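You operate a simulated robot arm through the tools that you are given. There is no shell and no other tool. Be economical: measure what you need, move in short steps, check, and stop when the job is done.

Carry out the task below with a simulated robot arm. There is one attempt and no reset: what you move stays moved.

Task
Clean up the oil spilt on the panel ledge.
Fine: lay the white soak pad on the puddle till it has gone, put the pad in the red waste tub, wipe the oil film off with the orange cloth and lay the cloth back.
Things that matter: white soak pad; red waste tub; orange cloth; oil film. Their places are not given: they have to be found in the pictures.

It is judged by the outcome, as a careful person would: the job done as asked, and still so three seconds after it is handed in. It fails if anything else is knocked over, pushed out of place, dropped, spilled or broken. Flat cloth is picked up by pressing the open fingertips on it (5 to 10 N) and closing them slowly along it; thin cloth reads only 2 to 8 mm in the jaws.

Robot
A 6-joint arm with a two-finger parallel gripper, fixed in place. Base frame: the origin is at the foot of the arm, x ahead of it, y to its left, z up. Units: mm, rad, N and s.
With the tool pointing down near the work surface it reaches from about 100 to 560 mm from the base axis. Its first joint turns from -1.152 to 1.152 rad. Payload 2.45 kg.
The tool frame sits at the grasp point between the pads (the TCP): z along the fingers, y along the line on which they close. The tips reach 24 mm beyond it. The gripper opens to 68 mm. The fingers are 17 mm wide and 10 mm thick; the gripper's body (40 by 70 mm) begins 41 mm behind the TCP.
Orientation is told as [roll, pitch, yaw] about the base's x, y, z axes, in that order, counted from this pose: with the fingers straight down and closing along the base's y, the tool's x points along the base's -x, its y along +y and its z along -z.

Tools
- The arm moves only by the tool step_arm. Its argument "moves" is a list that holds one entry, the list of rows, each a list of 7 numbers: the opening, from 0 (shut) to 1 (fully open), then the shift along the tool's x, y, z in mm, then the turn, a rotation vector about the tool's x, y, z in degrees. In form: [[[gripper, tx, ty, tz, ax, ay, az], ...]]. A call has 1 to 8 rows; each row shifts and turns the commanded pose from where the row before left it, along the tool's axes as they then stand. Rows are played at 5 a second. More than 50 mm and 0.15 rad between two rows, or a gripper value outside its range, and nothing of the call is played. A pose out of reach is approached as far as the arm can. The call stops where the force on the tool passes 40 N (or 10 N more than at its start, if that is more) or the arm is blocked; 0.2 s more then pass. Each finger travels about 108 mm/s and halts on what it meets, pressing with about 44 N; the grip force reading is that of the motor and also rises with nothing between the fingers. The clock runs only during rows and for 0.2 s after the last one: add rows that do not move to give the fingers time. The reply holds the time, the measured pose of the TCP, the force on the tool along the base axes, the opening and the grip force, in the units named above and with some noise.
- Cameras (640 x 400 px; columns grow to the right, rows downward): "scene" is fixed at [172.7, 426.2, 1449.7]; the picture's right is [-0.67, -0.74, 0.00], its down [-0.52, 0.47, -0.72] and it looks along [0.53, -0.48, -0.70] (base axes); focal length 299 px, centre (320, 200). "wrist" rides on the gripper at [84, 11, -75] in the tool frame; the picture's right is [-0.13, 0.99, 0.00], its down [-0.60, -0.08, -0.79] and it looks along [-0.79, -0.10, 0.61] (tool axes); focal length 251 px, centre (320, 200).
- snapshot(camera): a new picture of that camera. No time passes.
- point_at(camera, pixels): for up to 12 pixels [column, row] of the newest picture of that camera ("zoom" is the newest enlarged one), the place [x, y, z] in the base frame of the surface seen there, good to about 2 mm. No time passes.
- zoom(camera, box): a new picture of the part [left, top, right, bottom] of that camera's present view, enlarged. No time passes.
- job_done(): hands the job in; it is judged then, once.

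Keep the steps short. Do not move on a guess: measure, check each grasp and each placing, and mend mistakes. In all there are 80 turns and 34 pictures (those below and enlarged ones count). Leave the gripper open and the arm clear of the work at the hand-in unless told otherwise, and finish with a single line.

The tools are called after ">>>" as a command line: name --argument value ..., lists and objects as JSON in quotes. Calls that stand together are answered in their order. step_arm: Moves the arm, as the interface text tells. Its arguments: {"type":"object","properties":{"moves":{"type":"array","items":{"type":"array","items":{"type":"array","items":{"type":"number"}}}}},"required":["moves"]} The other tools are called the same way: snapshot (camera) takes a picture; point_at (camera, pixels) gives the place of the surface under pixels of a picture; zoom (camera, box) takes an enlarged picture of a part of a camera's view; job_done () hands the job in.

At the start:

```text
clock: 0.0
tool_pos: [402.8, -167.5, 1159.1]
orientation: [0.001, -0.001, -0.001]
force: [0.4, 0.0, 0.0]
grip_width: 68.0
grasp_force: 0.0
```

scene: 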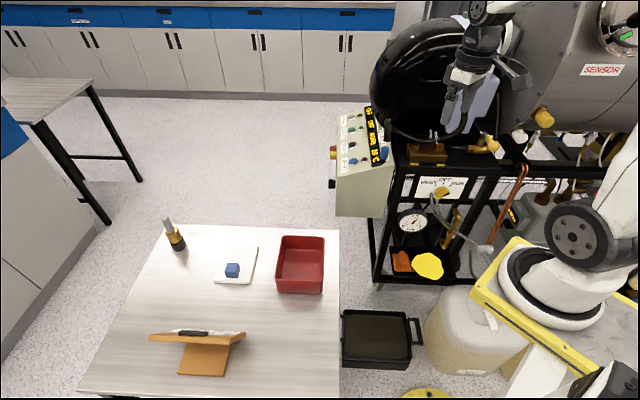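
wrist: 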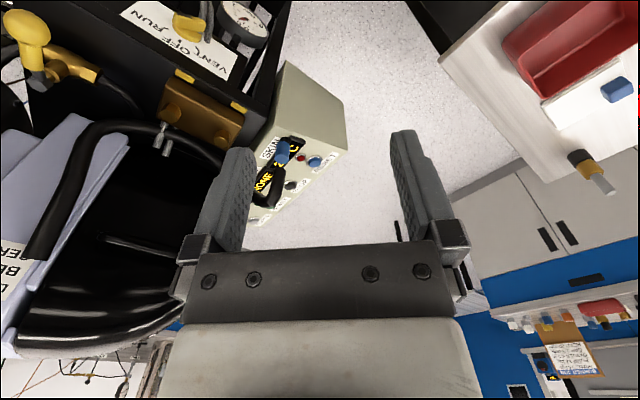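

I see a table with a white pad (a blue block on it), a red tub and a book stand, and also a rig with orange and yellow items. I'll enlarge both areas to identify things.

>>> zoom --camera "scene" --box '[80, 200, 360, 400]'

>>> zoom --camera "scene" --box '[320, 90, 540, 290]'

>>> point_at --camera "scene" --pixels '[[220, 275], [250, 255], [232, 270], [300, 265], [300, 238], [205, 360], [200, 335], [402, 262], [428, 265], [365, 190], [428, 152], [300, 340]]'

```text
2.00 times, centred on (220, 300) of scene
```

zoom: 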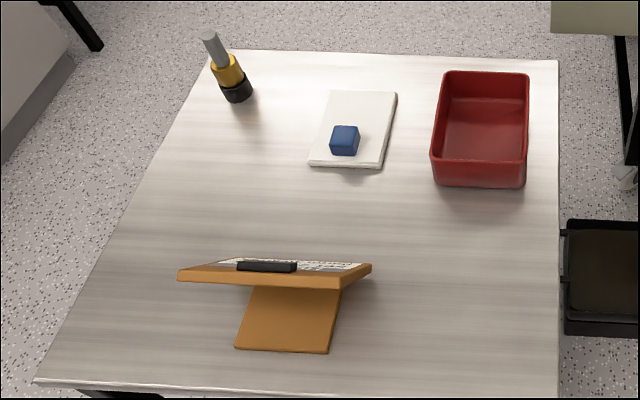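

```text
2.00 times, centred on (430, 190) of scene
```

zoom: 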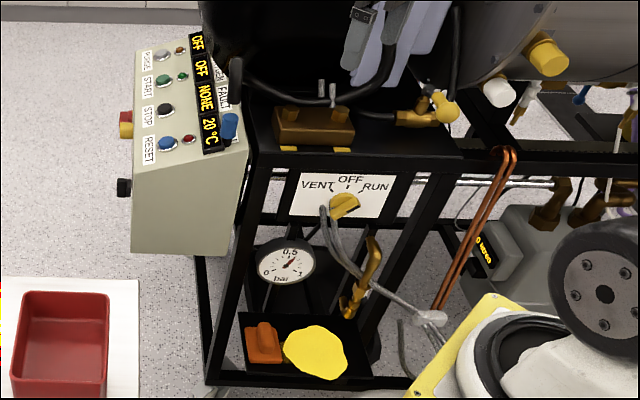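

```text
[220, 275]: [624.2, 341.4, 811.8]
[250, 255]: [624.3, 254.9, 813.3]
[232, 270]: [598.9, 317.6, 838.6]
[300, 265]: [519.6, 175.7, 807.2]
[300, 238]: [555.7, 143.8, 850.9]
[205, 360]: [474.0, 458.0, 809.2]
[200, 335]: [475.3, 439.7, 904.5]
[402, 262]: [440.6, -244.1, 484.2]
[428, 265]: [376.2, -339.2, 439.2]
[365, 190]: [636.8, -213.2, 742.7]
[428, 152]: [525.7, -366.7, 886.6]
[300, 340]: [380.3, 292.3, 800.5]
```

The yellow puddle and orange cloth sit on the rig's low shelf (z about 437), and the white pad is on the table. I'll take closer views of both.

>>> zoom --camera "scene" --box '[375, 180, 475, 290]'

>>> zoom --camera "scene" --box '[205, 230, 335, 300]'

```text
3.64 times, centred on (425, 235) of scene
```

zoom: 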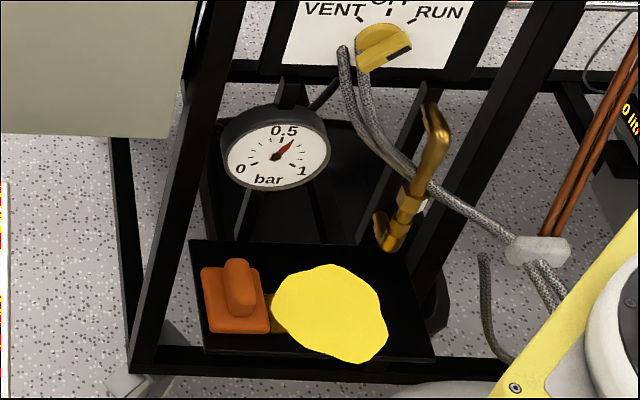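

```text
4.92 times, centred on (270, 265) of scene
```

zoom: 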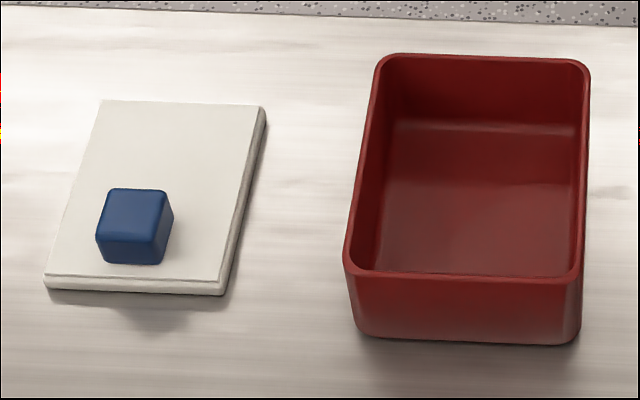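

The pad has a blue grip and the cloth has an upright ridge. I'll measure corners in the current zoom (pad and tub).

>>> point_at --camera "zoom" --pixels '[[50, 272], [104, 105], [262, 112], [218, 278], [118, 205], [150, 205], [112, 192], [160, 194], [350, 270], [385, 58], [585, 65], [575, 270]]'

>>> point_at --camera "scene" --pixels '[[290, 280], [315, 268], [300, 255], [395, 269], [410, 270], [397, 255], [402, 252], [405, 262], [420, 254], [438, 258], [442, 274], [418, 271]]'

```text
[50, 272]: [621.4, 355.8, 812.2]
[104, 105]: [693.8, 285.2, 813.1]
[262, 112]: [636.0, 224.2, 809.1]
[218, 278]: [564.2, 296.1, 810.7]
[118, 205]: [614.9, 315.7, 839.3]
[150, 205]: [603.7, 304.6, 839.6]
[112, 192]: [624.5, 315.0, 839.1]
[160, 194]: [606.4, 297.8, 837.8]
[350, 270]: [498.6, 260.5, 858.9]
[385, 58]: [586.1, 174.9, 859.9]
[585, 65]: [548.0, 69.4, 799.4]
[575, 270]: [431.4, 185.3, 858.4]
```

```text
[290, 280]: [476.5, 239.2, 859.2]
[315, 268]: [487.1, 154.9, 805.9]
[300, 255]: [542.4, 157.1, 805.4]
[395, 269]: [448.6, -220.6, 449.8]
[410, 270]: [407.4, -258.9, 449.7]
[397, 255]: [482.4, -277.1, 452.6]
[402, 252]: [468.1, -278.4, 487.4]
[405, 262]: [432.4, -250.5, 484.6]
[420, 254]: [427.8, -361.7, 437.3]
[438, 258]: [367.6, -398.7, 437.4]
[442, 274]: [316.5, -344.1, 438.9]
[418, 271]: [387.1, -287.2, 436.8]
```

Next I'll measure the grip top, the rig's posts, hoses and shelf edges to plan a clear path.

>>> point_at --camera "scene" --pixels '[[368, 276], [378, 230], [395, 165], [410, 280], [455, 281], [455, 230], [480, 165], [440, 212], [441, 235], [462, 240], [412, 220], [443, 192]]'

>>> point_at --camera "zoom" --pixels '[[132, 213], [100, 232], [152, 237], [132, 192], [500, 200], [480, 300], [370, 305], [20, 200]]'

>>> point_at --camera "scene" --pixels '[[377, 246], [379, 274], [412, 240], [430, 247], [440, 275], [450, 262], [475, 255], [487, 248], [500, 180], [520, 170], [515, 245], [435, 175]]'

```text
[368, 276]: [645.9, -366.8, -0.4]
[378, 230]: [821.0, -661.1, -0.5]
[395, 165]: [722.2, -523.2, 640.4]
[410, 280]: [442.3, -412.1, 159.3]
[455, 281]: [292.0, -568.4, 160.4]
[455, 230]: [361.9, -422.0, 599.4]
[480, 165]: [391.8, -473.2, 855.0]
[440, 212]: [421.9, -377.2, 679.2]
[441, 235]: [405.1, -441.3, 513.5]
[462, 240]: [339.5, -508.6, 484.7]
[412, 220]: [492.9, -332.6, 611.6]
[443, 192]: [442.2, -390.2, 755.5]
```

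```text
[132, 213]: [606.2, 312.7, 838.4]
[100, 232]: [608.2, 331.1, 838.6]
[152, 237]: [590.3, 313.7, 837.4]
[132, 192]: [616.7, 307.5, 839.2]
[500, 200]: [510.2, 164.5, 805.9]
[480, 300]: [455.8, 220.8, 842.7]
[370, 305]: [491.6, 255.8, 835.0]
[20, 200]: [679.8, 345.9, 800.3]
```

```text
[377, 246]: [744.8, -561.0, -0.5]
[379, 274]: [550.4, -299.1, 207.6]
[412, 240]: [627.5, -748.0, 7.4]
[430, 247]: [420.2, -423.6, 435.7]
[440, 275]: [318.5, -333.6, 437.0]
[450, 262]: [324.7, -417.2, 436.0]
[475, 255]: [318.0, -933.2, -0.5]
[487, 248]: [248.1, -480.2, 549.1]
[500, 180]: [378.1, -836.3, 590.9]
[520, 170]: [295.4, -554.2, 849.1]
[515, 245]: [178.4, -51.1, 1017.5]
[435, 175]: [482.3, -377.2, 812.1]
```

The rig front faces the robot diagonally, and the pad, tub and ledge all share about a 45° heading. The pad's grip is centred near (607, 314, top 839). First I'll turn the tool by 45° about its axis at the present height.

>>> step_arm --moves '[[[1, 0, 0, 0, 0, 0, 7.5], [1, 0, 0, 0, 0, 0, 7.5], [1, 0, 0, 0, 0, 0, 7.5], [1, 0, 0, 0, 0, 0, 7.5], [1, 0, 0, 0, 0, 0, 7.5], [1, 0, 0, 0, 0, 0, 7.5]]]'

```text
clock: 1.4
tool_pos: [402.6, -167.4, 1159.3]
orientation: [0.0, 0.0, -0.787]
force: [0.3, 0.2, 0.6]
grip_width: 68.1
grasp_force: 0.2
```

Yaw is -45°. Now I'll travel at height toward the pad, in two calls.

>>> step_arm --moves '[[[1, 16.4, 40.4, 0, 0, 0, 0], [1, 16.4, 40.4, 0, 0, 0, 0], [1, 16.4, 40.4, 0, 0, 0, 0], [1, 16.4, 40.4, 0, 0, 0, 0], [1, 16.4, 40.4, 0, 0, 0, 0], [1, 16.4, 40.4, 0, 0, 0, 0]]]'

>>> step_arm --moves '[[[1, 16.4, 40.4, 0, 0, 0, 0], [1, 16.4, 40.4, 0, 0, 0, 0], [1, 16.4, 40.4, 0, 0, 0, 0], [1, 16.4, 40.4, 10, 0, 0, 0], [1, 16.4, 40.4, 20, 0, 0, 0], [1, 16.4, 40.4, 20, 0, 0, 0], [1, 0, 0, 45, 0, 0, 0], [1, 0, 0, 45, 0, 0, 0]]]'

```text
clock: 2.8
tool_pos: [505.9, 76.7, 1160.7]
orientation: [-0.001, 0.0, -0.787]
force: [0.5, 0.6, -0.3]
grip_width: 67.9
grasp_force: 0.0
```

```text
clock: 4.6
tool_pos: [607.9, 312.4, 1020.0]
orientation: [-0.001, 0.0, -0.786]
force: [0.6, -0.2, 0.2]
grip_width: 67.9
grasp_force: 0.0
```

I'm above the pad grip at z 1020. I'll check it with the wrist camera.

>>> snapshot --camera "wrist"

```text
27 pictures are left
```

wrist: 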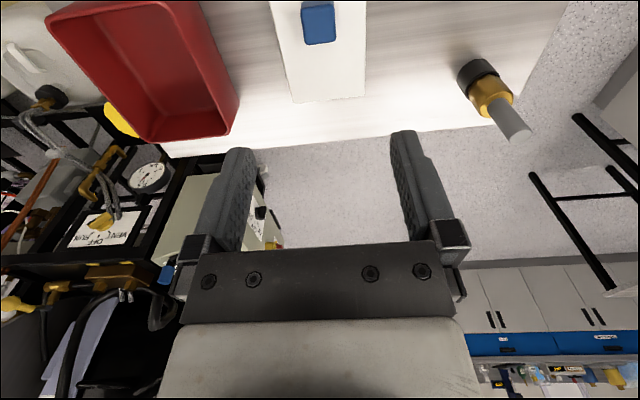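

The blue block is at (318,22). I'll measure its edges and the tub rim from here.

>>> point_at --camera "wrist" --pixels '[[304, 8], [332, 6], [305, 38], [333, 36], [318, 22], [292, 98], [363, 94], [235, 98], [150, 138], [195, 5], [55, 25], [165, 70]]'

```text
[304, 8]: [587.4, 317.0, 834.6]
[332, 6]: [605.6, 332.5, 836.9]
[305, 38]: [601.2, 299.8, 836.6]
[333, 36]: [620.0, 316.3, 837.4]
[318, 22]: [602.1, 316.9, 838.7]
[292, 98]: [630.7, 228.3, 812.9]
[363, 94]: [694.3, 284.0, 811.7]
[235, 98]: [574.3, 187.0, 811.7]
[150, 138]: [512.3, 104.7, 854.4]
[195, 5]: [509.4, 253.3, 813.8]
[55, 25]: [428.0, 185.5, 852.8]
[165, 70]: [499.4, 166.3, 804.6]
```

The block's centre is about (604, 316). I'll shift 5 mm along tool x and go down to TCP z about 840.

>>> step_arm --moves '[[[1, 5, 0, 40, 0, 0, 0], [1, 0, 0, 40, 0, 0, 0], [1, 0, 0, 40, 0, 0, 0], [1, 0, 0, 30, 0, 0, 0], [1, 0, 0, 15, 0, 0, 0], [1, 0, 0, 10, 0, 0, 0], [1, 0, 0, 4, 0, 0, 0]]]'

>>> snapshot --camera "wrist"

```text
clock: 6.2
tool_pos: [603.5, 317.7, 839.2]
orientation: [0.0, 0.0, -0.784]
force: [0.0, -0.2, -0.7]
grip_width: 68.0
grasp_force: 0.1
```

```text
26 pictures are left
```

wrist: 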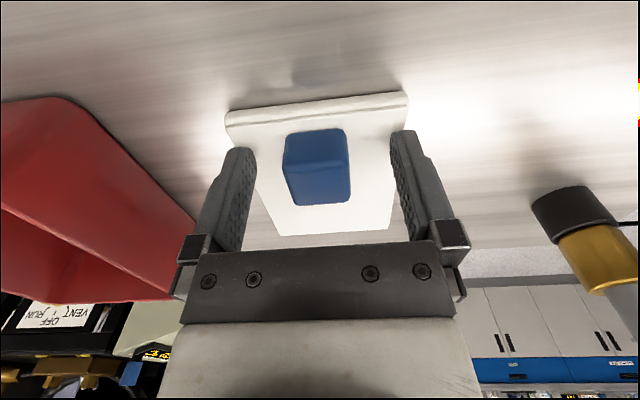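

The block is between the fingers. Closing gradually.

>>> step_arm --moves '[[[0.7, 0, 0, 0, 0, 0, 0], [0.5, 0, 0, 0, 0, 0, 0], [0.3, 0, 0, 0, 0, 0, 0], [0.2, 0, 0, 0, 0, 0, 0], [0.2, 0, 0, 0, 0, 0, 0]]]'

```text
clock: 7.4
tool_pos: [603.7, 317.8, 838.5]
orientation: [0.001, 0.001, -0.785]
force: [0.0, 0.4, 0.6]
grip_width: 29.0
grasp_force: 43.4
```

I hold 29 mm at 43 N. Lifting 80 mm and checking that the pad comes along.

>>> step_arm --moves '[[[0.2, 0, 0, -20, 0, 0, 0], [0.2, 0, 0, -30, 0, 0, 0], [0.2, 0, 0, -30, 0, 0, 0]]]'

>>> snapshot --camera "wrist"

```text
clock: 8.2
tool_pos: [603.4, 318.1, 919.2]
orientation: [-0.001, -0.001, -0.786]
force: [-0.5, 0.7, -0.8]
grip_width: 28.9
grasp_force: 43.4
```

```text
25 pictures are left
```

wrist: 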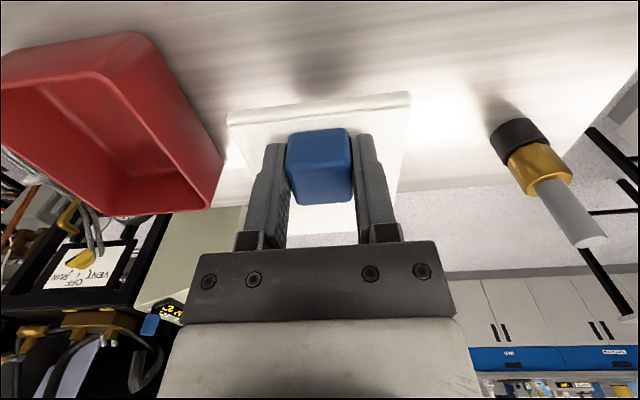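

The pad came up level. Next I'll measure the puddle outline and ledge closely.

>>> zoom --camera "scene" --box '[380, 232, 468, 287]'

```text
7.27 times, centred on (424, 260) of scene
```

zoom: 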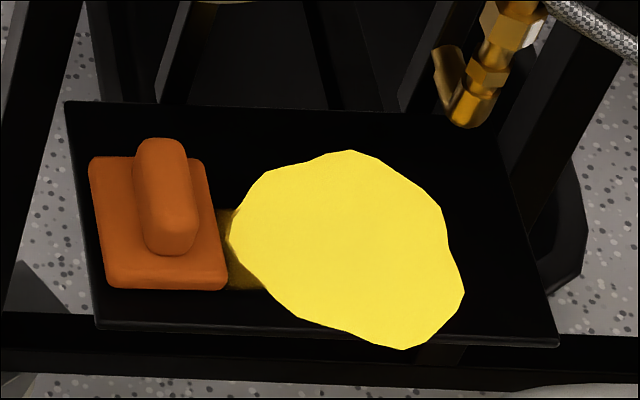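

>>> point_at --camera "zoom" --pixels '[[234, 235], [268, 175], [350, 153], [415, 185], [445, 235], [461, 292], [405, 345], [300, 315], [75, 108], [490, 118], [550, 338], [105, 322]]'

>>> point_at --camera "zoom" --pixels '[[94, 160], [202, 162], [224, 285], [112, 282], [145, 142], [178, 142], [155, 245], [188, 245], [228, 215], [235, 285], [260, 285], [470, 118]]'

```text
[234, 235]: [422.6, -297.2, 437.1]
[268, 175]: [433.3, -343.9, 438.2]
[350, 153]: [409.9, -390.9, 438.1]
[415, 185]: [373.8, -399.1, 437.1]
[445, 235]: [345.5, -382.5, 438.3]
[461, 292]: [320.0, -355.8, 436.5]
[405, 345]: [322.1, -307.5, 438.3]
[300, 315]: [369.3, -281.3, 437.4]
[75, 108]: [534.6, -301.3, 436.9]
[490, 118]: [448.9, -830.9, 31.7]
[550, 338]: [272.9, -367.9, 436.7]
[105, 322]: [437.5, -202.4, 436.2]
```

```text
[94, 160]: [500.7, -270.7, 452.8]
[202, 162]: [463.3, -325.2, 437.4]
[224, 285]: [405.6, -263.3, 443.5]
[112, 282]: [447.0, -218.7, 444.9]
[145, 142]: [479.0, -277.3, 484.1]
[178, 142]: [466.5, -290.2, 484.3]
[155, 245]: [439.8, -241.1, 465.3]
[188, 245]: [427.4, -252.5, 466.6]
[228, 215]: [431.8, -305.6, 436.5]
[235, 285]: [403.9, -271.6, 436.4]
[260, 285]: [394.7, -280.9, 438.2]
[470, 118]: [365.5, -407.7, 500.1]
```

The puddle centre is about (383,-336). It is larger than the pad, and the ledge runs at 45°. The pad can be laid with the TCP at about (357,-310,476), staying clear of the hoses if I come in from the front. First I'll lift and travel high, toward a staging point in front of the ledge.

>>> step_arm --moves '[[[0.2, 0, 0, -40, 0, 0, 0], [0.2, 0, 0, -45, 0, 0, 0], [0.2, 0, 0, -45, 0, 0, 0], [0.2, -14.5, -41.2, 0, 0, 0, 0], [0.2, -14.5, -41.2, 0, 0, 0, 0], [0.2, -14.5, -41.2, 0, 0, 0, 0], [0.2, -14.5, -41.2, 0, 0, 0, 0], [0.2, -14.5, -41.2, 0, 0, 0, 0]]]'

>>> step_arm --moves '[[[0.2, -14.5, -41.2, 0, 0, 0, 0], [0.2, -14.5, -41.2, 0, 0, 0, 0], [0.2, -14.5, -41.2, 0, 0, 0, 0], [0.2, -14.5, -41.2, 0, 0, 0, 0], [0.2, -14.5, -41.2, 0, 0, 0, 0], [0.2, -14.5, -41.2, 0, 0, 0, 0], [0.2, -14.5, -41.2, 0, 0, 0, 0], [0.2, -14.5, -41.2, 0, 0, 0, 0]]]'

>>> step_arm --moves '[[[0.2, -14.5, -41.2, 0, 0, 0, 0], [0.2, -14.5, -41.2, 0, 0, 0, 0], [0.2, 0, 0, 45, 0, 0, 0], [0.2, 0, 0, 45, 0, 0, 0], [0.2, 0, 0, 45, 0, 0, 0]]]'

>>> snapshot --camera "scene"

```text
clock: 10.0
tool_pos: [510.0, 118.1, 1050.3]
orientation: [0.002, -0.001, -0.785]
force: [-0.5, -0.8, -0.4]
grip_width: 29.4
grasp_force: 43.2
```

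```text
clock: 11.8
tool_pos: [353.3, -199.1, 1053.2]
orientation: [0.0, -0.001, -0.786]
force: [0.5, -0.1, -0.8]
grip_width: 29.2
grasp_force: 43.7
```

```text
clock: 13.0
tool_pos: [315.4, -276.1, 913.2]
orientation: [-0.002, -0.001, -0.785]
force: [-0.9, 0.6, -0.5]
grip_width: 29.4
grasp_force: 43.7
```

```text
23 pictures are left
```

scene: 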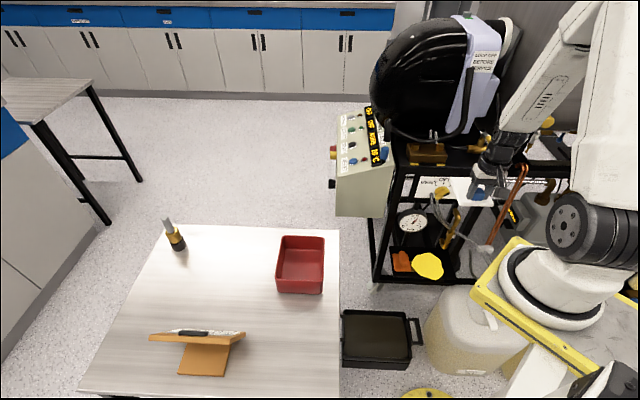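

The pad is clear of the rig. Descending in front of the ledge to z about 570.

>>> step_arm --moves '[[[0.2, 0, 0, 43, 0, 0, 0], [0.2, 0, 0, 43, 0, 0, 0], [0.2, 0, 0, 43, 0, 0, 0], [0.2, 0, 0, 43, 0, 0, 0], [0.2, 0, 0, 43, 0, 0, 0], [0.2, 0, 0, 43, 0, 0, 0], [0.2, 0, 0, 43, 0, 0, 0], [0.2, 0, 0, 43, 0, 0, 0]]]'

>>> snapshot --camera "wrist"

>>> zoom --camera "scene" --box '[370, 150, 530, 290]'

```text
clock: 14.8
tool_pos: [319.9, -275.3, 564.7]
orientation: [-0.001, 0.0, -0.785]
force: [-0.2, 0.5, -0.7]
grip_width: 29.2
grasp_force: 43.2
```

```text
22 pictures are left
```

wrist: 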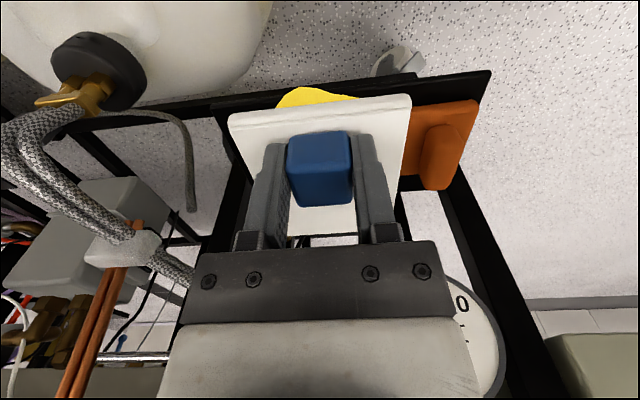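

```text
2.86 times, centred on (450, 220) of scene
```

zoom: 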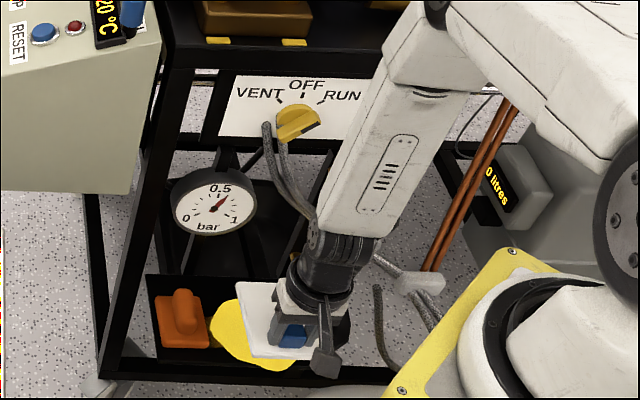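

The pad hangs centred on the grip with clearance to the hoses. I'll lower to z 515, then move in 51 mm, and check.

>>> step_arm --moves '[[[0.2, 0, 0, 25, 0, 0, 0], [0.2, 0, 0, 25, 0, 0, 0], [0.2, -15, 1.5, 0, 0, 0, 0], [0.2, -15, 0, 0, 0, 0, 0], [0.2, -11, 0, 0, 0, 0, 0], [0.2, -10, 0, 0, 0, 0, 0]]]'

>>> zoom --camera "scene" --box '[370, 180, 500, 290]'

```text
clock: 16.2
tool_pos: [356.0, -307.0, 520.3]
orientation: [0.0, 0.003, -0.785]
force: [0.0, 0.1, -1.1]
grip_width: 29.1
grasp_force: 43.3
```

```text
3.64 times, centred on (435, 235) of scene
```

zoom: 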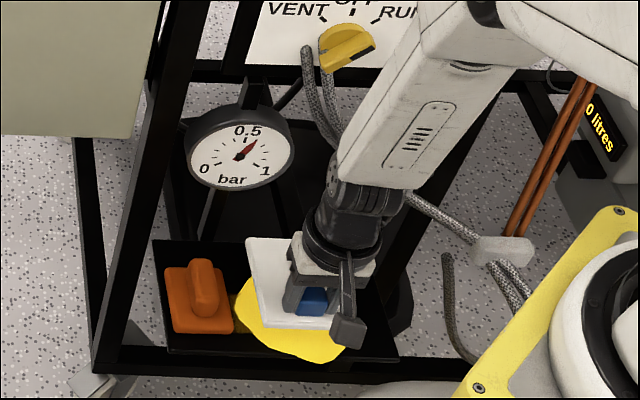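

No contact. Lowering the pad onto the puddle in decreasing steps.

>>> step_arm --moves '[[[0.2, -3, 0, 18, 0, 0, 0], [0.2, 0, 0, 14, 0, 0, 0], [0.2, 0, 0, 7, 0, 0, 0], [0.2, 0, 0, 3, 0, 0, 0], [0.2, 0, 0, 1, 0, 0, 0]]]'

```text
clock: 17.4
tool_pos: [357.9, -309.8, 475.7]
orientation: [-0.001, 0.0, -0.785]
force: [-0.5, -0.4, -0.7]
grip_width: 29.2
grasp_force: 43.5
```

Almost down, with no contact force yet. A couple more small steps.

>>> step_arm --moves '[[[0.2, 0, 0, 1, 0, 0, 0], [0.2, 0, 0, 0.5, 0, 0, 0]]]'

>>> zoom --camera "scene" --box '[380, 232, 468, 287]'

```text
clock: 18.0
tool_pos: [359.5, -310.5, 475.4]
orientation: [0.002, -0.001, -0.786]
force: [0.5, 1.6, 5.6]
grip_width: 29.2
grasp_force: 43.6
```

```text
7.27 times, centred on (424, 260) of scene
```

zoom: 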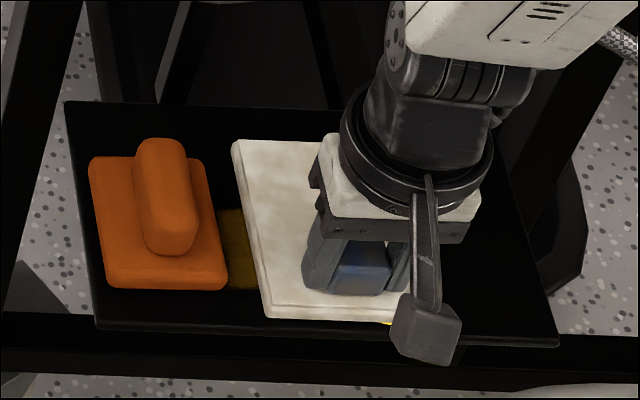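

Contact at 5.6 N, and the puddle is already shrinking. I'll hold still and let it soak.

>>> step_arm --moves '[[[0.2, 0, 0, 0, 0, 0, 0], [0.2, 0, 0, 0, 0, 0, 0], [0.2, 0, 0, 0, 0, 0, 0], [0.2, 0, 0, 0, 0, 0, 0], [0.2, 0, 0, 0, 0, 0, 0], [0.2, 0, 0, 0, 0, 0, 0], [0.2, 0, 0, 0, 0, 0, 0], [0.2, 0, 0, 0, 0, 0, 0]]]'

>>> step_arm --moves '[[[0.2, 0, 0, 0, 0, 0, 0], [0.2, 0, 0, 0, 0, 0, 0], [0.2, 0, 0, 0, 0, 0, 0], [0.2, 0, 0, 0, 0, 0, 0], [0.2, 0, 0, 0, 0, 0, 0], [0.2, 0, 0, 0, 0, 0, 0], [0.2, 0, 0, 0, 0, 0, 0], [0.2, 0, 0, 0, 0, 0, 0]]]'

>>> step_arm --moves '[[[0.2, 0, 0, 0, 0, 0, 0], [0.2, 0, 0, 0, 0, 0, 0], [0.2, 0, 0, 0, 0, 0, 0], [0.2, 0, 0, 0, 0, 0, 0], [0.2, 0, 0, 0, 0, 0, 0], [0.2, 0, 0, 0, 0, 0, 0], [0.2, 0, 0, 0, 0, 0, 0], [0.2, 0, 0, 0, 0, 0, 0]]]'

>>> zoom --camera "scene" --box '[380, 232, 468, 287]'

```text
clock: 19.8
tool_pos: [359.0, -310.1, 474.9]
orientation: [0.001, -0.002, -0.785]
force: [1.6, -1.7, 8.7]
grip_width: 29.1
grasp_force: 42.8
```

```text
clock: 21.6
tool_pos: [358.2, -309.6, 474.7]
orientation: [-0.001, 0.001, -0.786]
force: [0.9, -1.7, 9.9]
grip_width: 29.3
grasp_force: 43.6
```

```text
clock: 23.4
tool_pos: [358.6, -310.3, 475.4]
orientation: [0.0, 0.001, -0.785]
force: [0.2, -0.7, 10.9]
grip_width: 29.2
grasp_force: 43.5
```

```text
7.27 times, centred on (424, 260) of scene
```

zoom: 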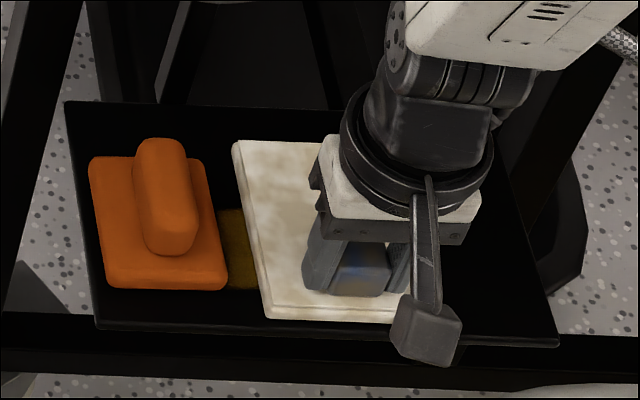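

The visible yellow is gone. I'll hold a little longer, then lift 40 mm and look under the pad with the wrist camera.

>>> step_arm --moves '[[[0.2, 0, 0, 0, 0, 0, 0], [0.2, 0, 0, 0, 0, 0, 0], [0.2, 0, 0, 0, 0, 0, 0], [0.2, 0, 0, 0, 0, 0, 0], [0.2, 0, 0, 0, 0, 0, 0], [0.2, 0, 0, 0, 0, 0, 0], [0.2, 0, 0, 0, 0, 0, 0], [0.2, 0, 0, 0, 0, 0, 0]]]'

>>> step_arm --moves '[[[0.2, 0, 0, -5, 0, 0, 0], [0.2, 0, 0, -15, 0, 0, 0], [0.2, 0, 0, -20, 0, 0, 0], [0.2, 15, 0, 0, 0, 0, 0], [0.2, 15, 0, 0, 0, 0, 0], [0.2, 20, 0, 0, 0, 0, 0]]]'

>>> zoom --camera "scene" --box '[380, 232, 468, 287]'

```text
clock: 25.2
tool_pos: [357.6, -309.9, 474.8]
orientation: [0.0, 0.0, -0.786]
force: [0.3, -0.2, 9.0]
grip_width: 28.9
grasp_force: 43.2
```

```text
clock: 26.6
tool_pos: [323.0, -275.7, 515.1]
orientation: [-0.001, 0.0, -0.786]
force: [0.0, -0.4, -0.6]
grip_width: 29.3
grasp_force: 42.7
```

```text
7.27 times, centred on (424, 260) of scene
```

zoom: 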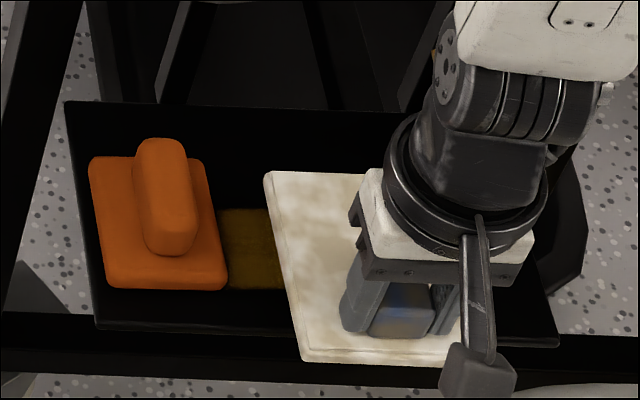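

No yellow left where the pad was; only brown film remains. Going up along the same column.

>>> step_arm --moves '[[[0.2, 0, 0, -45, 0, 0, 0], [0.2, 0, 0, -45, 0, 0, 0], [0.2, 0, 0, -45, 0, 0, 0], [0.2, 0, 0, -45, 0, 0, 0], [0.2, 0, 0, -45, 0, 0, 0], [0.2, 0, 0, -45, 0, 0, 0], [0.2, 0, 0, -45, 0, 0, 0], [0.2, 0, 0, -45, 0, 0, 0]]]'

>>> zoom --camera "scene" --box '[380, 232, 468, 287]'

```text
clock: 28.4
tool_pos: [322.5, -271.6, 877.4]
orientation: [0.001, 0.0, -0.785]
force: [0.0, 0.9, -0.6]
grip_width: 29.5
grasp_force: 42.9
```

```text
7.27 times, centred on (424, 260) of scene
```

zoom: 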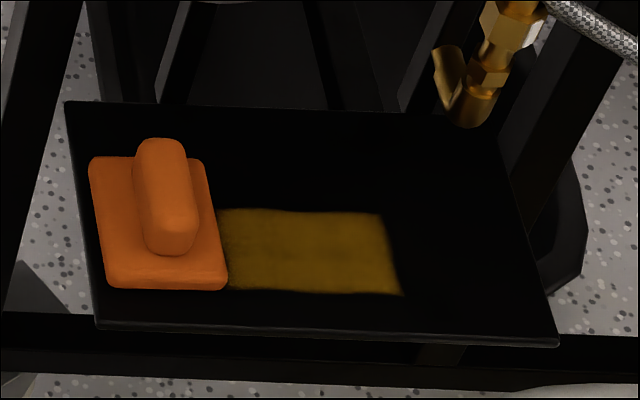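

The puddle is gone and the film is a clear strip. I'll measure the film and cloth.

>>> point_at --camera "zoom" --pixels '[[225, 212], [382, 215], [400, 293], [232, 288], [310, 250], [165, 143], [150, 200], [187, 200], [170, 240], [208, 170], [226, 280], [107, 280]]'

>>> point_at --camera "zoom" --pixels '[[150, 150], [183, 150], [150, 225], [190, 225], [165, 190], [175, 225], [100, 200], [120, 255], [210, 240], [152, 232], [195, 232], [175, 252]]'

```text
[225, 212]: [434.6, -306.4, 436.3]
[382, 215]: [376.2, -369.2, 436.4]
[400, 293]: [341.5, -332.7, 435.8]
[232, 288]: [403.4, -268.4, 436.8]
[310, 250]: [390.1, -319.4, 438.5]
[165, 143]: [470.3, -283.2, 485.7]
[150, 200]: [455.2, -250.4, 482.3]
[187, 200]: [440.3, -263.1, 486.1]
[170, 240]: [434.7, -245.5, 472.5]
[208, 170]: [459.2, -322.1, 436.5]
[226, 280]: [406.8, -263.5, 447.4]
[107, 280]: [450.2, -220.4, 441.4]
```

```text
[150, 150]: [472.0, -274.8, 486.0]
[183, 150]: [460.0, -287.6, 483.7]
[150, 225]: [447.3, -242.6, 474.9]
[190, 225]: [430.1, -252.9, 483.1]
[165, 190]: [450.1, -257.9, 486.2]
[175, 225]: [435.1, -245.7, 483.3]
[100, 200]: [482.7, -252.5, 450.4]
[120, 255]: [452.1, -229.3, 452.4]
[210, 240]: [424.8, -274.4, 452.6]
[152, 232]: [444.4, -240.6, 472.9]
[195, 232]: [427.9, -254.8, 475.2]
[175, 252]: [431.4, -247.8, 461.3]
```

The film spans about 52 × 90 mm beside the cloth, and the cloth's ridge lies parallel to the tool's x axis. First the pad goes to the tub, centred at about (506,181). I'll travel up and over so the grip is at about (481,206).

>>> step_arm --moves '[[[0.2, 0, 0, -45, 0, 0, 0], [0.2, 0, 0, -45, 0, 0, 0], [0.2, 0, 0, -45, 0, 0, 0], [0.2, 20.5, 40.9, 0, 0, 0, 0], [0.2, 20.5, 40.9, 0, 0, 0, 0], [0.2, 20.5, 40.9, 0, 0, 0, 0], [0.2, 20.5, 40.9, 0, 0, 0, 0], [0.2, 20.5, 40.9, 0, 0, 0, 0]]]'

>>> step_arm --moves '[[[0.2, 20.5, 40.9, 0, 0, 0, 0], [0.2, 20.5, 40.9, 0, 0, 0, 0], [0.2, 20.5, 40.9, 0, 0, 0, 0], [0.2, 20.5, 40.9, 0, 0, 0, 0], [0.2, 20.5, 40.9, 0, 0, 0, 0], [0.2, 20.5, 40.9, 0, 0, 0, 0], [0.2, 0, 0, 30, 0, 0, 0], [0.2, 0, 0, 20, 0, 0, 0]]]'

>>> snapshot --camera "wrist"

>>> zoom --camera "scene" --box '[225, 190, 365, 310]'

```text
clock: 30.2
tool_pos: [394.3, -57.9, 1011.2]
orientation: [0.0, -0.001, -0.786]
force: [-0.3, 1.0, 0.6]
grip_width: 29.1
grasp_force: 43.3
```

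```text
clock: 32.0
tool_pos: [483.2, 199.8, 958.5]
orientation: [0.0, 0.001, -0.787]
force: [-0.1, 0.1, -0.2]
grip_width: 29.1
grasp_force: 43.7
```

```text
15 pictures are left
```

wrist: 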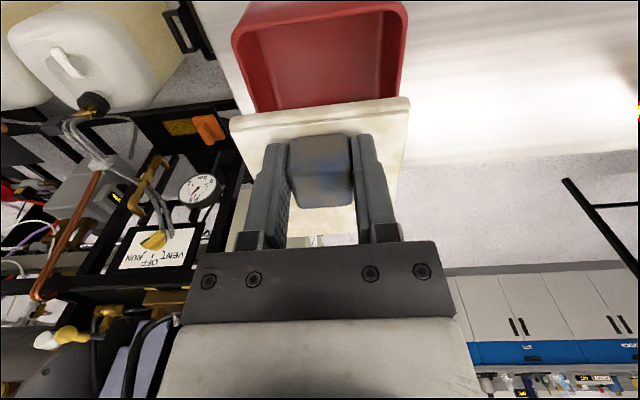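

```text
3.33 times, centred on (295, 250) of scene
```

zoom: 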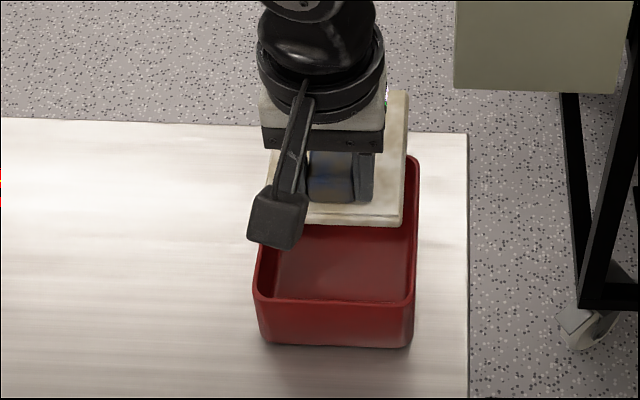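

Measuring the pad's corners relative to the tub rim.

>>> point_at --camera "wrist" --pixels '[[233, 122], [407, 102], [250, 35], [240, 60], [245, 25], [395, 10], [400, 40], [262, 32], [375, 20], [320, 8], [300, 60], [232, 40]]'

>>> point_at --camera "zoom" --pixels '[[400, 215], [402, 98], [310, 215], [266, 302], [410, 302], [258, 270], [415, 165], [340, 270], [275, 285], [400, 290], [340, 300], [408, 240]]'

```text
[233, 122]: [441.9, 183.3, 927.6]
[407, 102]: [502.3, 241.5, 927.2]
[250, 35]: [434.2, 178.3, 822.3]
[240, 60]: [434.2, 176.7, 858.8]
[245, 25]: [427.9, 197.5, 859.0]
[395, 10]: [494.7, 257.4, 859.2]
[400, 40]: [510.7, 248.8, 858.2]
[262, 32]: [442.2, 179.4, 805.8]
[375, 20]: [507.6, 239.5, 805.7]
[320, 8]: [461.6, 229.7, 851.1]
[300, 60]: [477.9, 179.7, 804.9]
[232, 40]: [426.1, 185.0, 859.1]
```

```text
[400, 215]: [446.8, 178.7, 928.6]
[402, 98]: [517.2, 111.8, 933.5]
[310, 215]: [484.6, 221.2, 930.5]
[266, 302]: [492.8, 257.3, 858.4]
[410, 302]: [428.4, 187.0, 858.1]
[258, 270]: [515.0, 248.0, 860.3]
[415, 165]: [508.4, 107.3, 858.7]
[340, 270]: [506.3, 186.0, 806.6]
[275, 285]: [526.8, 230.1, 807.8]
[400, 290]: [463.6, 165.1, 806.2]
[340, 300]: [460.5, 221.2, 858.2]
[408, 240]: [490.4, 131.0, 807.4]
```

The pad centre is 5 mm off the tub centre along tool x. I'll correct that and lower to just inside the rim.

>>> step_arm --moves '[[[0.2, 5, 1, 25, 0, 0, 0], [0.2, 0, 0, 25, 0, 0, 0], [0.2, 0, 0, 10, 0, 0, 0], [0.2, 0, 0, 6, 0, 0, 0], [0.2, 0, 0, 6, 0, 0, 0]]]'

>>> snapshot --camera "wrist"

```text
clock: 33.2
tool_pos: [480.4, 206.7, 886.9]
orientation: [-0.001, -0.001, -0.786]
force: [-0.2, -0.4, 0.0]
grip_width: 29.1
grasp_force: 43.3
```

```text
13 pictures are left
```

wrist: 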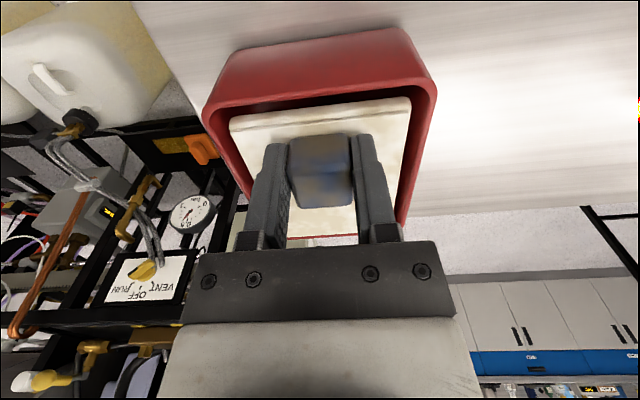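

The pad is inside the rim with gaps all round and no force. Lowering further, slowly.

>>> step_arm --moves '[[[0.2, 0, 0, 8, 0, 0, 0], [0.2, 0, 0, 8, 0, 0, 0], [0.2, 0, 0, 8, 0, 0, 0], [0.2, 0, 0, 6, 0, 0, 0], [0.2, 0, 0, 5, 0, 0, 0]]]'

>>> step_arm --moves '[[[0.2, 0, 0, 3, 0, 0, 0], [0.2, 0, 0, 2, 0, 0, 0], [0.2, 0, 0, 1, 0, 0, 0]]]'

```text
clock: 34.4
tool_pos: [478.8, 207.5, 852.7]
orientation: [0.001, 0.0, -0.785]
force: [-0.1, 0.1, -0.7]
grip_width: 28.9
grasp_force: 43.2
```

```text
clock: 35.2
tool_pos: [479.4, 207.2, 846.1]
orientation: [0.0, 0.001, -0.785]
force: [0.1, 0.7, -1.0]
grip_width: 29.1
grasp_force: 43.4
```

>>> step_arm --moves '[[[0.2, 0, 0, 1, 0, 0, 0], [0.2, 0, 0, 1, 0, 0, 0]]]'

```text
clock: 35.8
tool_pos: [479.1, 206.4, 846.6]
orientation: [0.0, 0.0, -0.785]
force: [-0.1, -0.5, -1.0]
grip_width: 29.1
grasp_force: 43.0
```

>>> step_arm --moves '[[[0.2, 0, 0, 1, 0, 0, 0], [0.2, 0, 0, 1, 0, 0, 0]]]'

```text
clock: 36.4
tool_pos: [479.5, 206.9, 844.7]
orientation: [0.0, 0.0, -0.784]
force: [0.0, 0.1, 3.3]
grip_width: 29.4
grasp_force: 42.8
```

Floor contact (3 N) at z 844.7. Opening to about 48 mm and withdrawing straight up.

>>> step_arm --moves '[[[0.55, 0, 0, 0, 0, 0, 0], [0.7, 0, 0, 0, 0, 0, 0], [0.7, 0, 0, 0, 0, 0, 0], [0.7, 0, 0, -15, 0, 0, 0], [0.7, 0, 0, -40, 0, 0, 0], [0.7, 0, 0, -45, 0, 0, 0], [0.7, 0, 0, -45, 0, 0, 0]]]'

>>> snapshot --camera "wrist"

```text
clock: 38.0
tool_pos: [477.6, 204.0, 988.8]
orientation: [0.0, -0.001, -0.787]
force: [0.1, 0.0, 1.0]
grip_width: 47.6
grasp_force: 0.1
```

```text
12 pictures are left
```

wrist: 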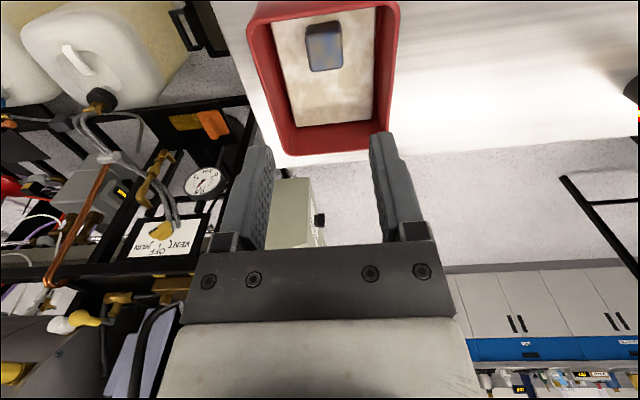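

The pad lies flat in the tub. Next I go to the cloth, so I'll travel to a staging point in front of the ledge at t=-130 and check the jug and front obstacles.

>>> step_arm --moves '[[[0.8, -21.7, -35.2, -5, 0, 0, 0], [0.8, -21.7, -35.2, -5, 0, 0, 0], [0.8, -21.7, -35.2, 0, 0, 0, 0], [0.8, -21.7, -35.2, 0, 0, 0, 0], [0.8, -21.7, -35.2, 0, 0, 0, 0], [0.8, -21.7, -35.2, 0, 0, 0, 0], [0.8, -21.7, -35.2, 0, 0, 0, 0], [0.8, -21.7, -35.2, 0, 0, 0, 0]]]'

>>> step_arm --moves '[[[0.8, -21.7, -35.2, 0, 0, 0, 0], [0.8, -21.7, -35.2, 0, 0, 0, 0], [0.8, 0, 0, 45, 0, 0, 0], [0.8, 0, 0, 45, 0, 0, 0], [0.8, 0, 0, 45, 0, 0, 0], [0.8, 0, 0, 45, 0, 0, 0], [0.8, 0, 0, 45, 0, 0, 0]]]'

>>> point_at --camera "scene" --pixels '[[440, 300], [440, 330], [470, 300], [380, 320], [500, 320], [400, 285]]'

```text
clock: 39.8
tool_pos: [403.9, -115.1, 996.2]
orientation: [0.0, 0.001, -0.785]
force: [-0.6, -0.3, 0.0]
grip_width: 54.4
grasp_force: 0.1
```

```text
clock: 41.4
tool_pos: [384.8, -199.5, 772.1]
orientation: [0.0, -0.001, -0.786]
force: [0.2, 0.3, -1.1]
grip_width: 54.3
grasp_force: 0.0
```

```text
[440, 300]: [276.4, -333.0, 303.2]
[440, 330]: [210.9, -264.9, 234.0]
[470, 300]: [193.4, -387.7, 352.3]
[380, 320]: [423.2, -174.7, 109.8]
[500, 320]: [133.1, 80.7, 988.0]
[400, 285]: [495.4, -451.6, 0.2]
```

The jug is below z 360 and not in the way. I'll tilt 12° so the wrist leans out from the hoses, and descend to z about 555.

>>> step_arm --moves '[[[0.8, 0, 0, 0, 0, -6, 0], [0.8, 0, 0, 0, 0, -6, 0], [0.8, 9.1, 0, 43, 0, 0, 0], [0.8, 9.1, 0, 43, 0, 0, 0], [0.8, 9.1, 0, 43, 0, 0, 0], [0.8, 9.1, 0, 43, 0, 0, 0], [0.8, 8.3, 0, 39, 0, 0, 0]]]'

>>> snapshot --camera "wrist"

```text
clock: 43.0
tool_pos: [381.6, -194.6, 558.2]
orientation: [0.001, -0.21, -0.785]
force: [0.2, -0.6, 0.5]
grip_width: 54.2
grasp_force: 0.1
```

```text
11 pictures are left
```

wrist: 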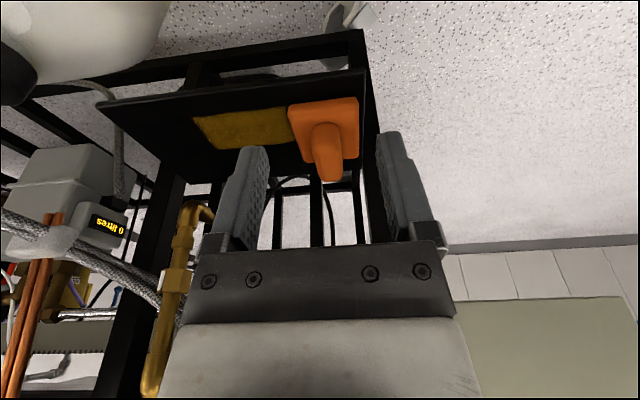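

Ledge, film and cloth are in view; measuring the cloth ridge and film from here.

>>> point_at --camera "wrist" --pixels '[[312, 140], [340, 138], [326, 135], [318, 172], [340, 170], [326, 125], [292, 107], [357, 100], [300, 160], [358, 155], [196, 122], [286, 110]]'

```text
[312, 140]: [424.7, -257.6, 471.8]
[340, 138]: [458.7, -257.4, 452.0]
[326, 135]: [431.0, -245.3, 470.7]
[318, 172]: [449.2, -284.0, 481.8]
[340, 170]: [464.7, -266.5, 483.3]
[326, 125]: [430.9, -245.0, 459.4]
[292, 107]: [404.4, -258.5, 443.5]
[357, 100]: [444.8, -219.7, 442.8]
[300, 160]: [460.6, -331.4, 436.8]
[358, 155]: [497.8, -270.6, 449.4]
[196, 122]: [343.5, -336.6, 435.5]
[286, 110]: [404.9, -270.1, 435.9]
```

The ridge centre is at t≈-130, top z 486. I'll move in above it (TCP n=-500), then check by picture.

>>> step_arm --moves '[[[0.8, -22.6, -0.5, 4.8, 0, 0, 0], [0.8, -22.6, -0.5, 4.8, 0, 0, 0], [0.8, -22.6, -0.5, 4.8, 0, 0, 0], [0.8, -22.6, -0.5, 4.8, 0, 0, 0], [0.8, 5.2, 0, 24.4, 0, 0, 0]]]'

>>> snapshot --camera "wrist"

```text
clock: 44.2
tool_pos: [447.3, -262.8, 539.4]
orientation: [0.0, -0.211, -0.782]
force: [-0.1, -0.2, -0.1]
grip_width: 54.4
grasp_force: 0.1
out of reach, approached as far as the arm can: row 5
```

```text
10 pictures are left
```

wrist: 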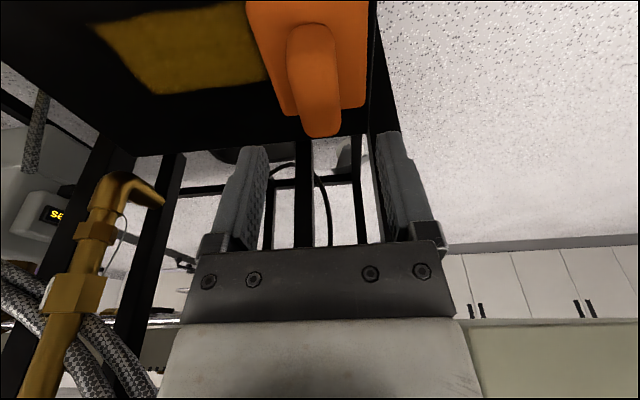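

Row 5 was out of reach with a 12° tilt. I'll reduce the tilt to 6° and see where the arm settles.

>>> step_arm --moves '[[[0.8, 0, 0, 0, 0, 6, 0], [0.8, 0, 0, 0, 0, 0, 0]]]'

```text
clock: 44.8
tool_pos: [454.9, -257.3, 538.2]
orientation: [0.05, -0.183, -0.782]
force: [0.4, -0.5, -0.2]
grip_width: 54.6
grasp_force: 0.1
out of reach, approached as far as the arm can: row 1
```

Still limited. I'll back up 30 mm to regain a consistent pose.

>>> step_arm --moves '[[[0.8, -1.5, 0, -15, 0, 0, 0], [0.8, -1.5, 0, -15, 0, 0, 0], [0.8, 0, 0, 0, 0, 0, 0]]]'

```text
clock: 45.6
tool_pos: [450.5, -259.6, 561.3]
orientation: [-0.001, -0.105, -0.787]
force: [0.3, 0.3, -0.5]
grip_width: 54.6
grasp_force: 0.0
out of reach, approached as far as the arm can: row 1
```

It has recovered at 6° tilt. I'll go vertical, and shift to n=-493, t=-130, then descend in small steps.

>>> step_arm --moves '[[[0.8, 0, 0, 0, 0, 6, 0], [0.8, 9, -5, 0, 0, 0, 0], [0.8, 0, 0, 15, 0, 0, 0], [0.8, 0, 0, 15, 0, 0, 0], [0.8, 0, 0, 10, 0, 0, 0]]]'

```text
clock: 46.8
tool_pos: [441.9, -256.3, 520.9]
orientation: [-0.001, 0.0, -0.786]
force: [0.4, -0.5, -0.4]
grip_width: 54.0
grasp_force: 0.1
```

Reachable when vertical. Checking alignment before lowering around the ridge.

>>> snapshot --camera "wrist"

>>> zoom --camera "scene" --box '[370, 180, 500, 290]'

```text
9 pictures are left
```

wrist: 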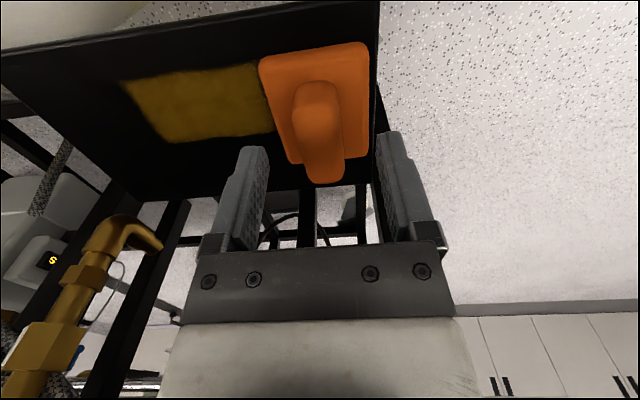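

```text
3.64 times, centred on (435, 235) of scene
```

zoom: 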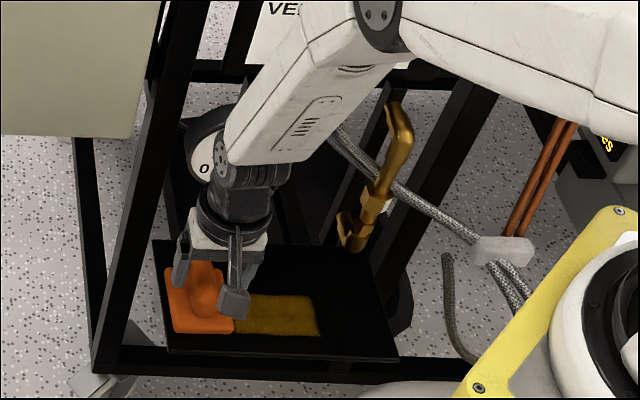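

Aligned, with wrist clear of gauge and hose. Lowering 42 mm around the ridge and closing.

>>> step_arm --moves '[[[0.8, 0, 0, 15, 0, 0, 0], [0.8, 0, 0, 12, 0, 0, 0], [0.8, 0, 0, 10, 0, 0, 0], [0.8, 0, 0, 5, 0, 0, 0]]]'

>>> step_arm --moves '[[[0.6, 0, 0, 0, 0, 0, 0], [0.45, 0, 0, 0, 0, 0, 0], [0.3, 0, 0, 0, 0, 0, 0], [0.15, 0, 0, 0, 0, 0, 0], [0.1, 0, 0, 0, 0, 0, 0], [0.1, 0, 0, 0, 0, 0, 0]]]'

```text
clock: 47.8
tool_pos: [441.5, -257.3, 478.0]
orientation: [0.0, 0.0, -0.786]
force: [0.1, 1.1, 0.6]
grip_width: 54.4
grasp_force: 0.0
```

```text
clock: 49.2
tool_pos: [440.8, -255.9, 479.2]
orientation: [0.0, 0.0, -0.785]
force: [0.2, -0.1, 0.3]
grip_width: 25.2
grasp_force: 40.8
```

The ridge is gripped (25 mm, 41 N). I'll shift 6 mm outward to centre on the film, press lightly, and start the wipe.

>>> step_arm --moves '[[[0.1, 3, 0, 0, 0, 0, 0], [0.1, 3, 0, 0, 0, 0, 0], [0.1, 0, 0, 1, 0, 0, 0], [0.1, 0, -10, 0, 0, 0, 0], [0.1, 0, -10, 0, 0, 0, 0]]]'

```text
clock: 50.4
tool_pos: [425.1, -267.0, 479.3]
orientation: [0.0, -0.003, -0.785]
force: [5.5, 9.4, 22.9]
grip_width: 25.1
grasp_force: 41.1
```

Contact is 23 N, a bit firm. I'll ease up slightly and continue the sweep.

>>> step_arm --moves '[[[0.1, 0, -5, -0.7, 0, 0, 0], [0.1, 0, -10, 0, 0, 0, 0], [0.1, 0, -10, 0, 0, 0, 0], [0.1, 0, -10, 0, 0, 0, 0], [0.1, 0, -10, 0, 0, 0, 0]]]'

```text
clock: 51.6
tool_pos: [389.1, -296.9, 479.9]
orientation: [0.001, 0.001, -0.787]
force: [-0.1, 0.6, -0.1]
grip_width: 24.8
grasp_force: 40.8
```

Contact lost. Pressing 0.5 mm back down and going on.

>>> step_arm --moves '[[[0.1, 0, 0, 0.6, 0, 0, 0], [0.1, 0, -8, 0, 0, 0, 0], [0.1, 0, -8, 0, 0, 0, 0]]]'

```text
clock: 52.4
tool_pos: [379.8, -308.3, 480.6]
orientation: [0.0, 0.0, -0.787]
force: [3.3, 3.1, 8.6]
grip_width: 25.2
grasp_force: 41.2
```

Good, 8.6 N. Continuing to past the film's far end.

>>> step_arm --moves '[[[0.1, 0, -9, 0, 0, 0, 0], [0.1, 0, -9, 0, 0, 0, 0], [0.1, 0, -9, 0, 0, 0, 0], [0.1, 0, -9, 0, 0, 0, 0], [0.1, 0, -9, 0, 0, 0, 0], [0.1, 0, -8, 0, 0, 0, 0], [0.1, 0, -8, 0, 0, 0, 0]]]'

>>> zoom --camera "scene" --box '[380, 220, 480, 287]'

```text
clock: 54.0
tool_pos: [339.4, -352.6, 478.7]
orientation: [0.0, -0.001, -0.785]
force: [10.0, 9.2, 27.6]
grip_width: 25.1
grasp_force: 40.2
```

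```text
5.97 times, centred on (430, 254) of scene
```

zoom: 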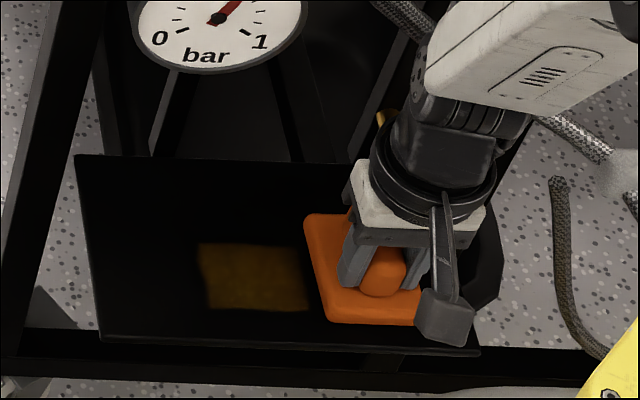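

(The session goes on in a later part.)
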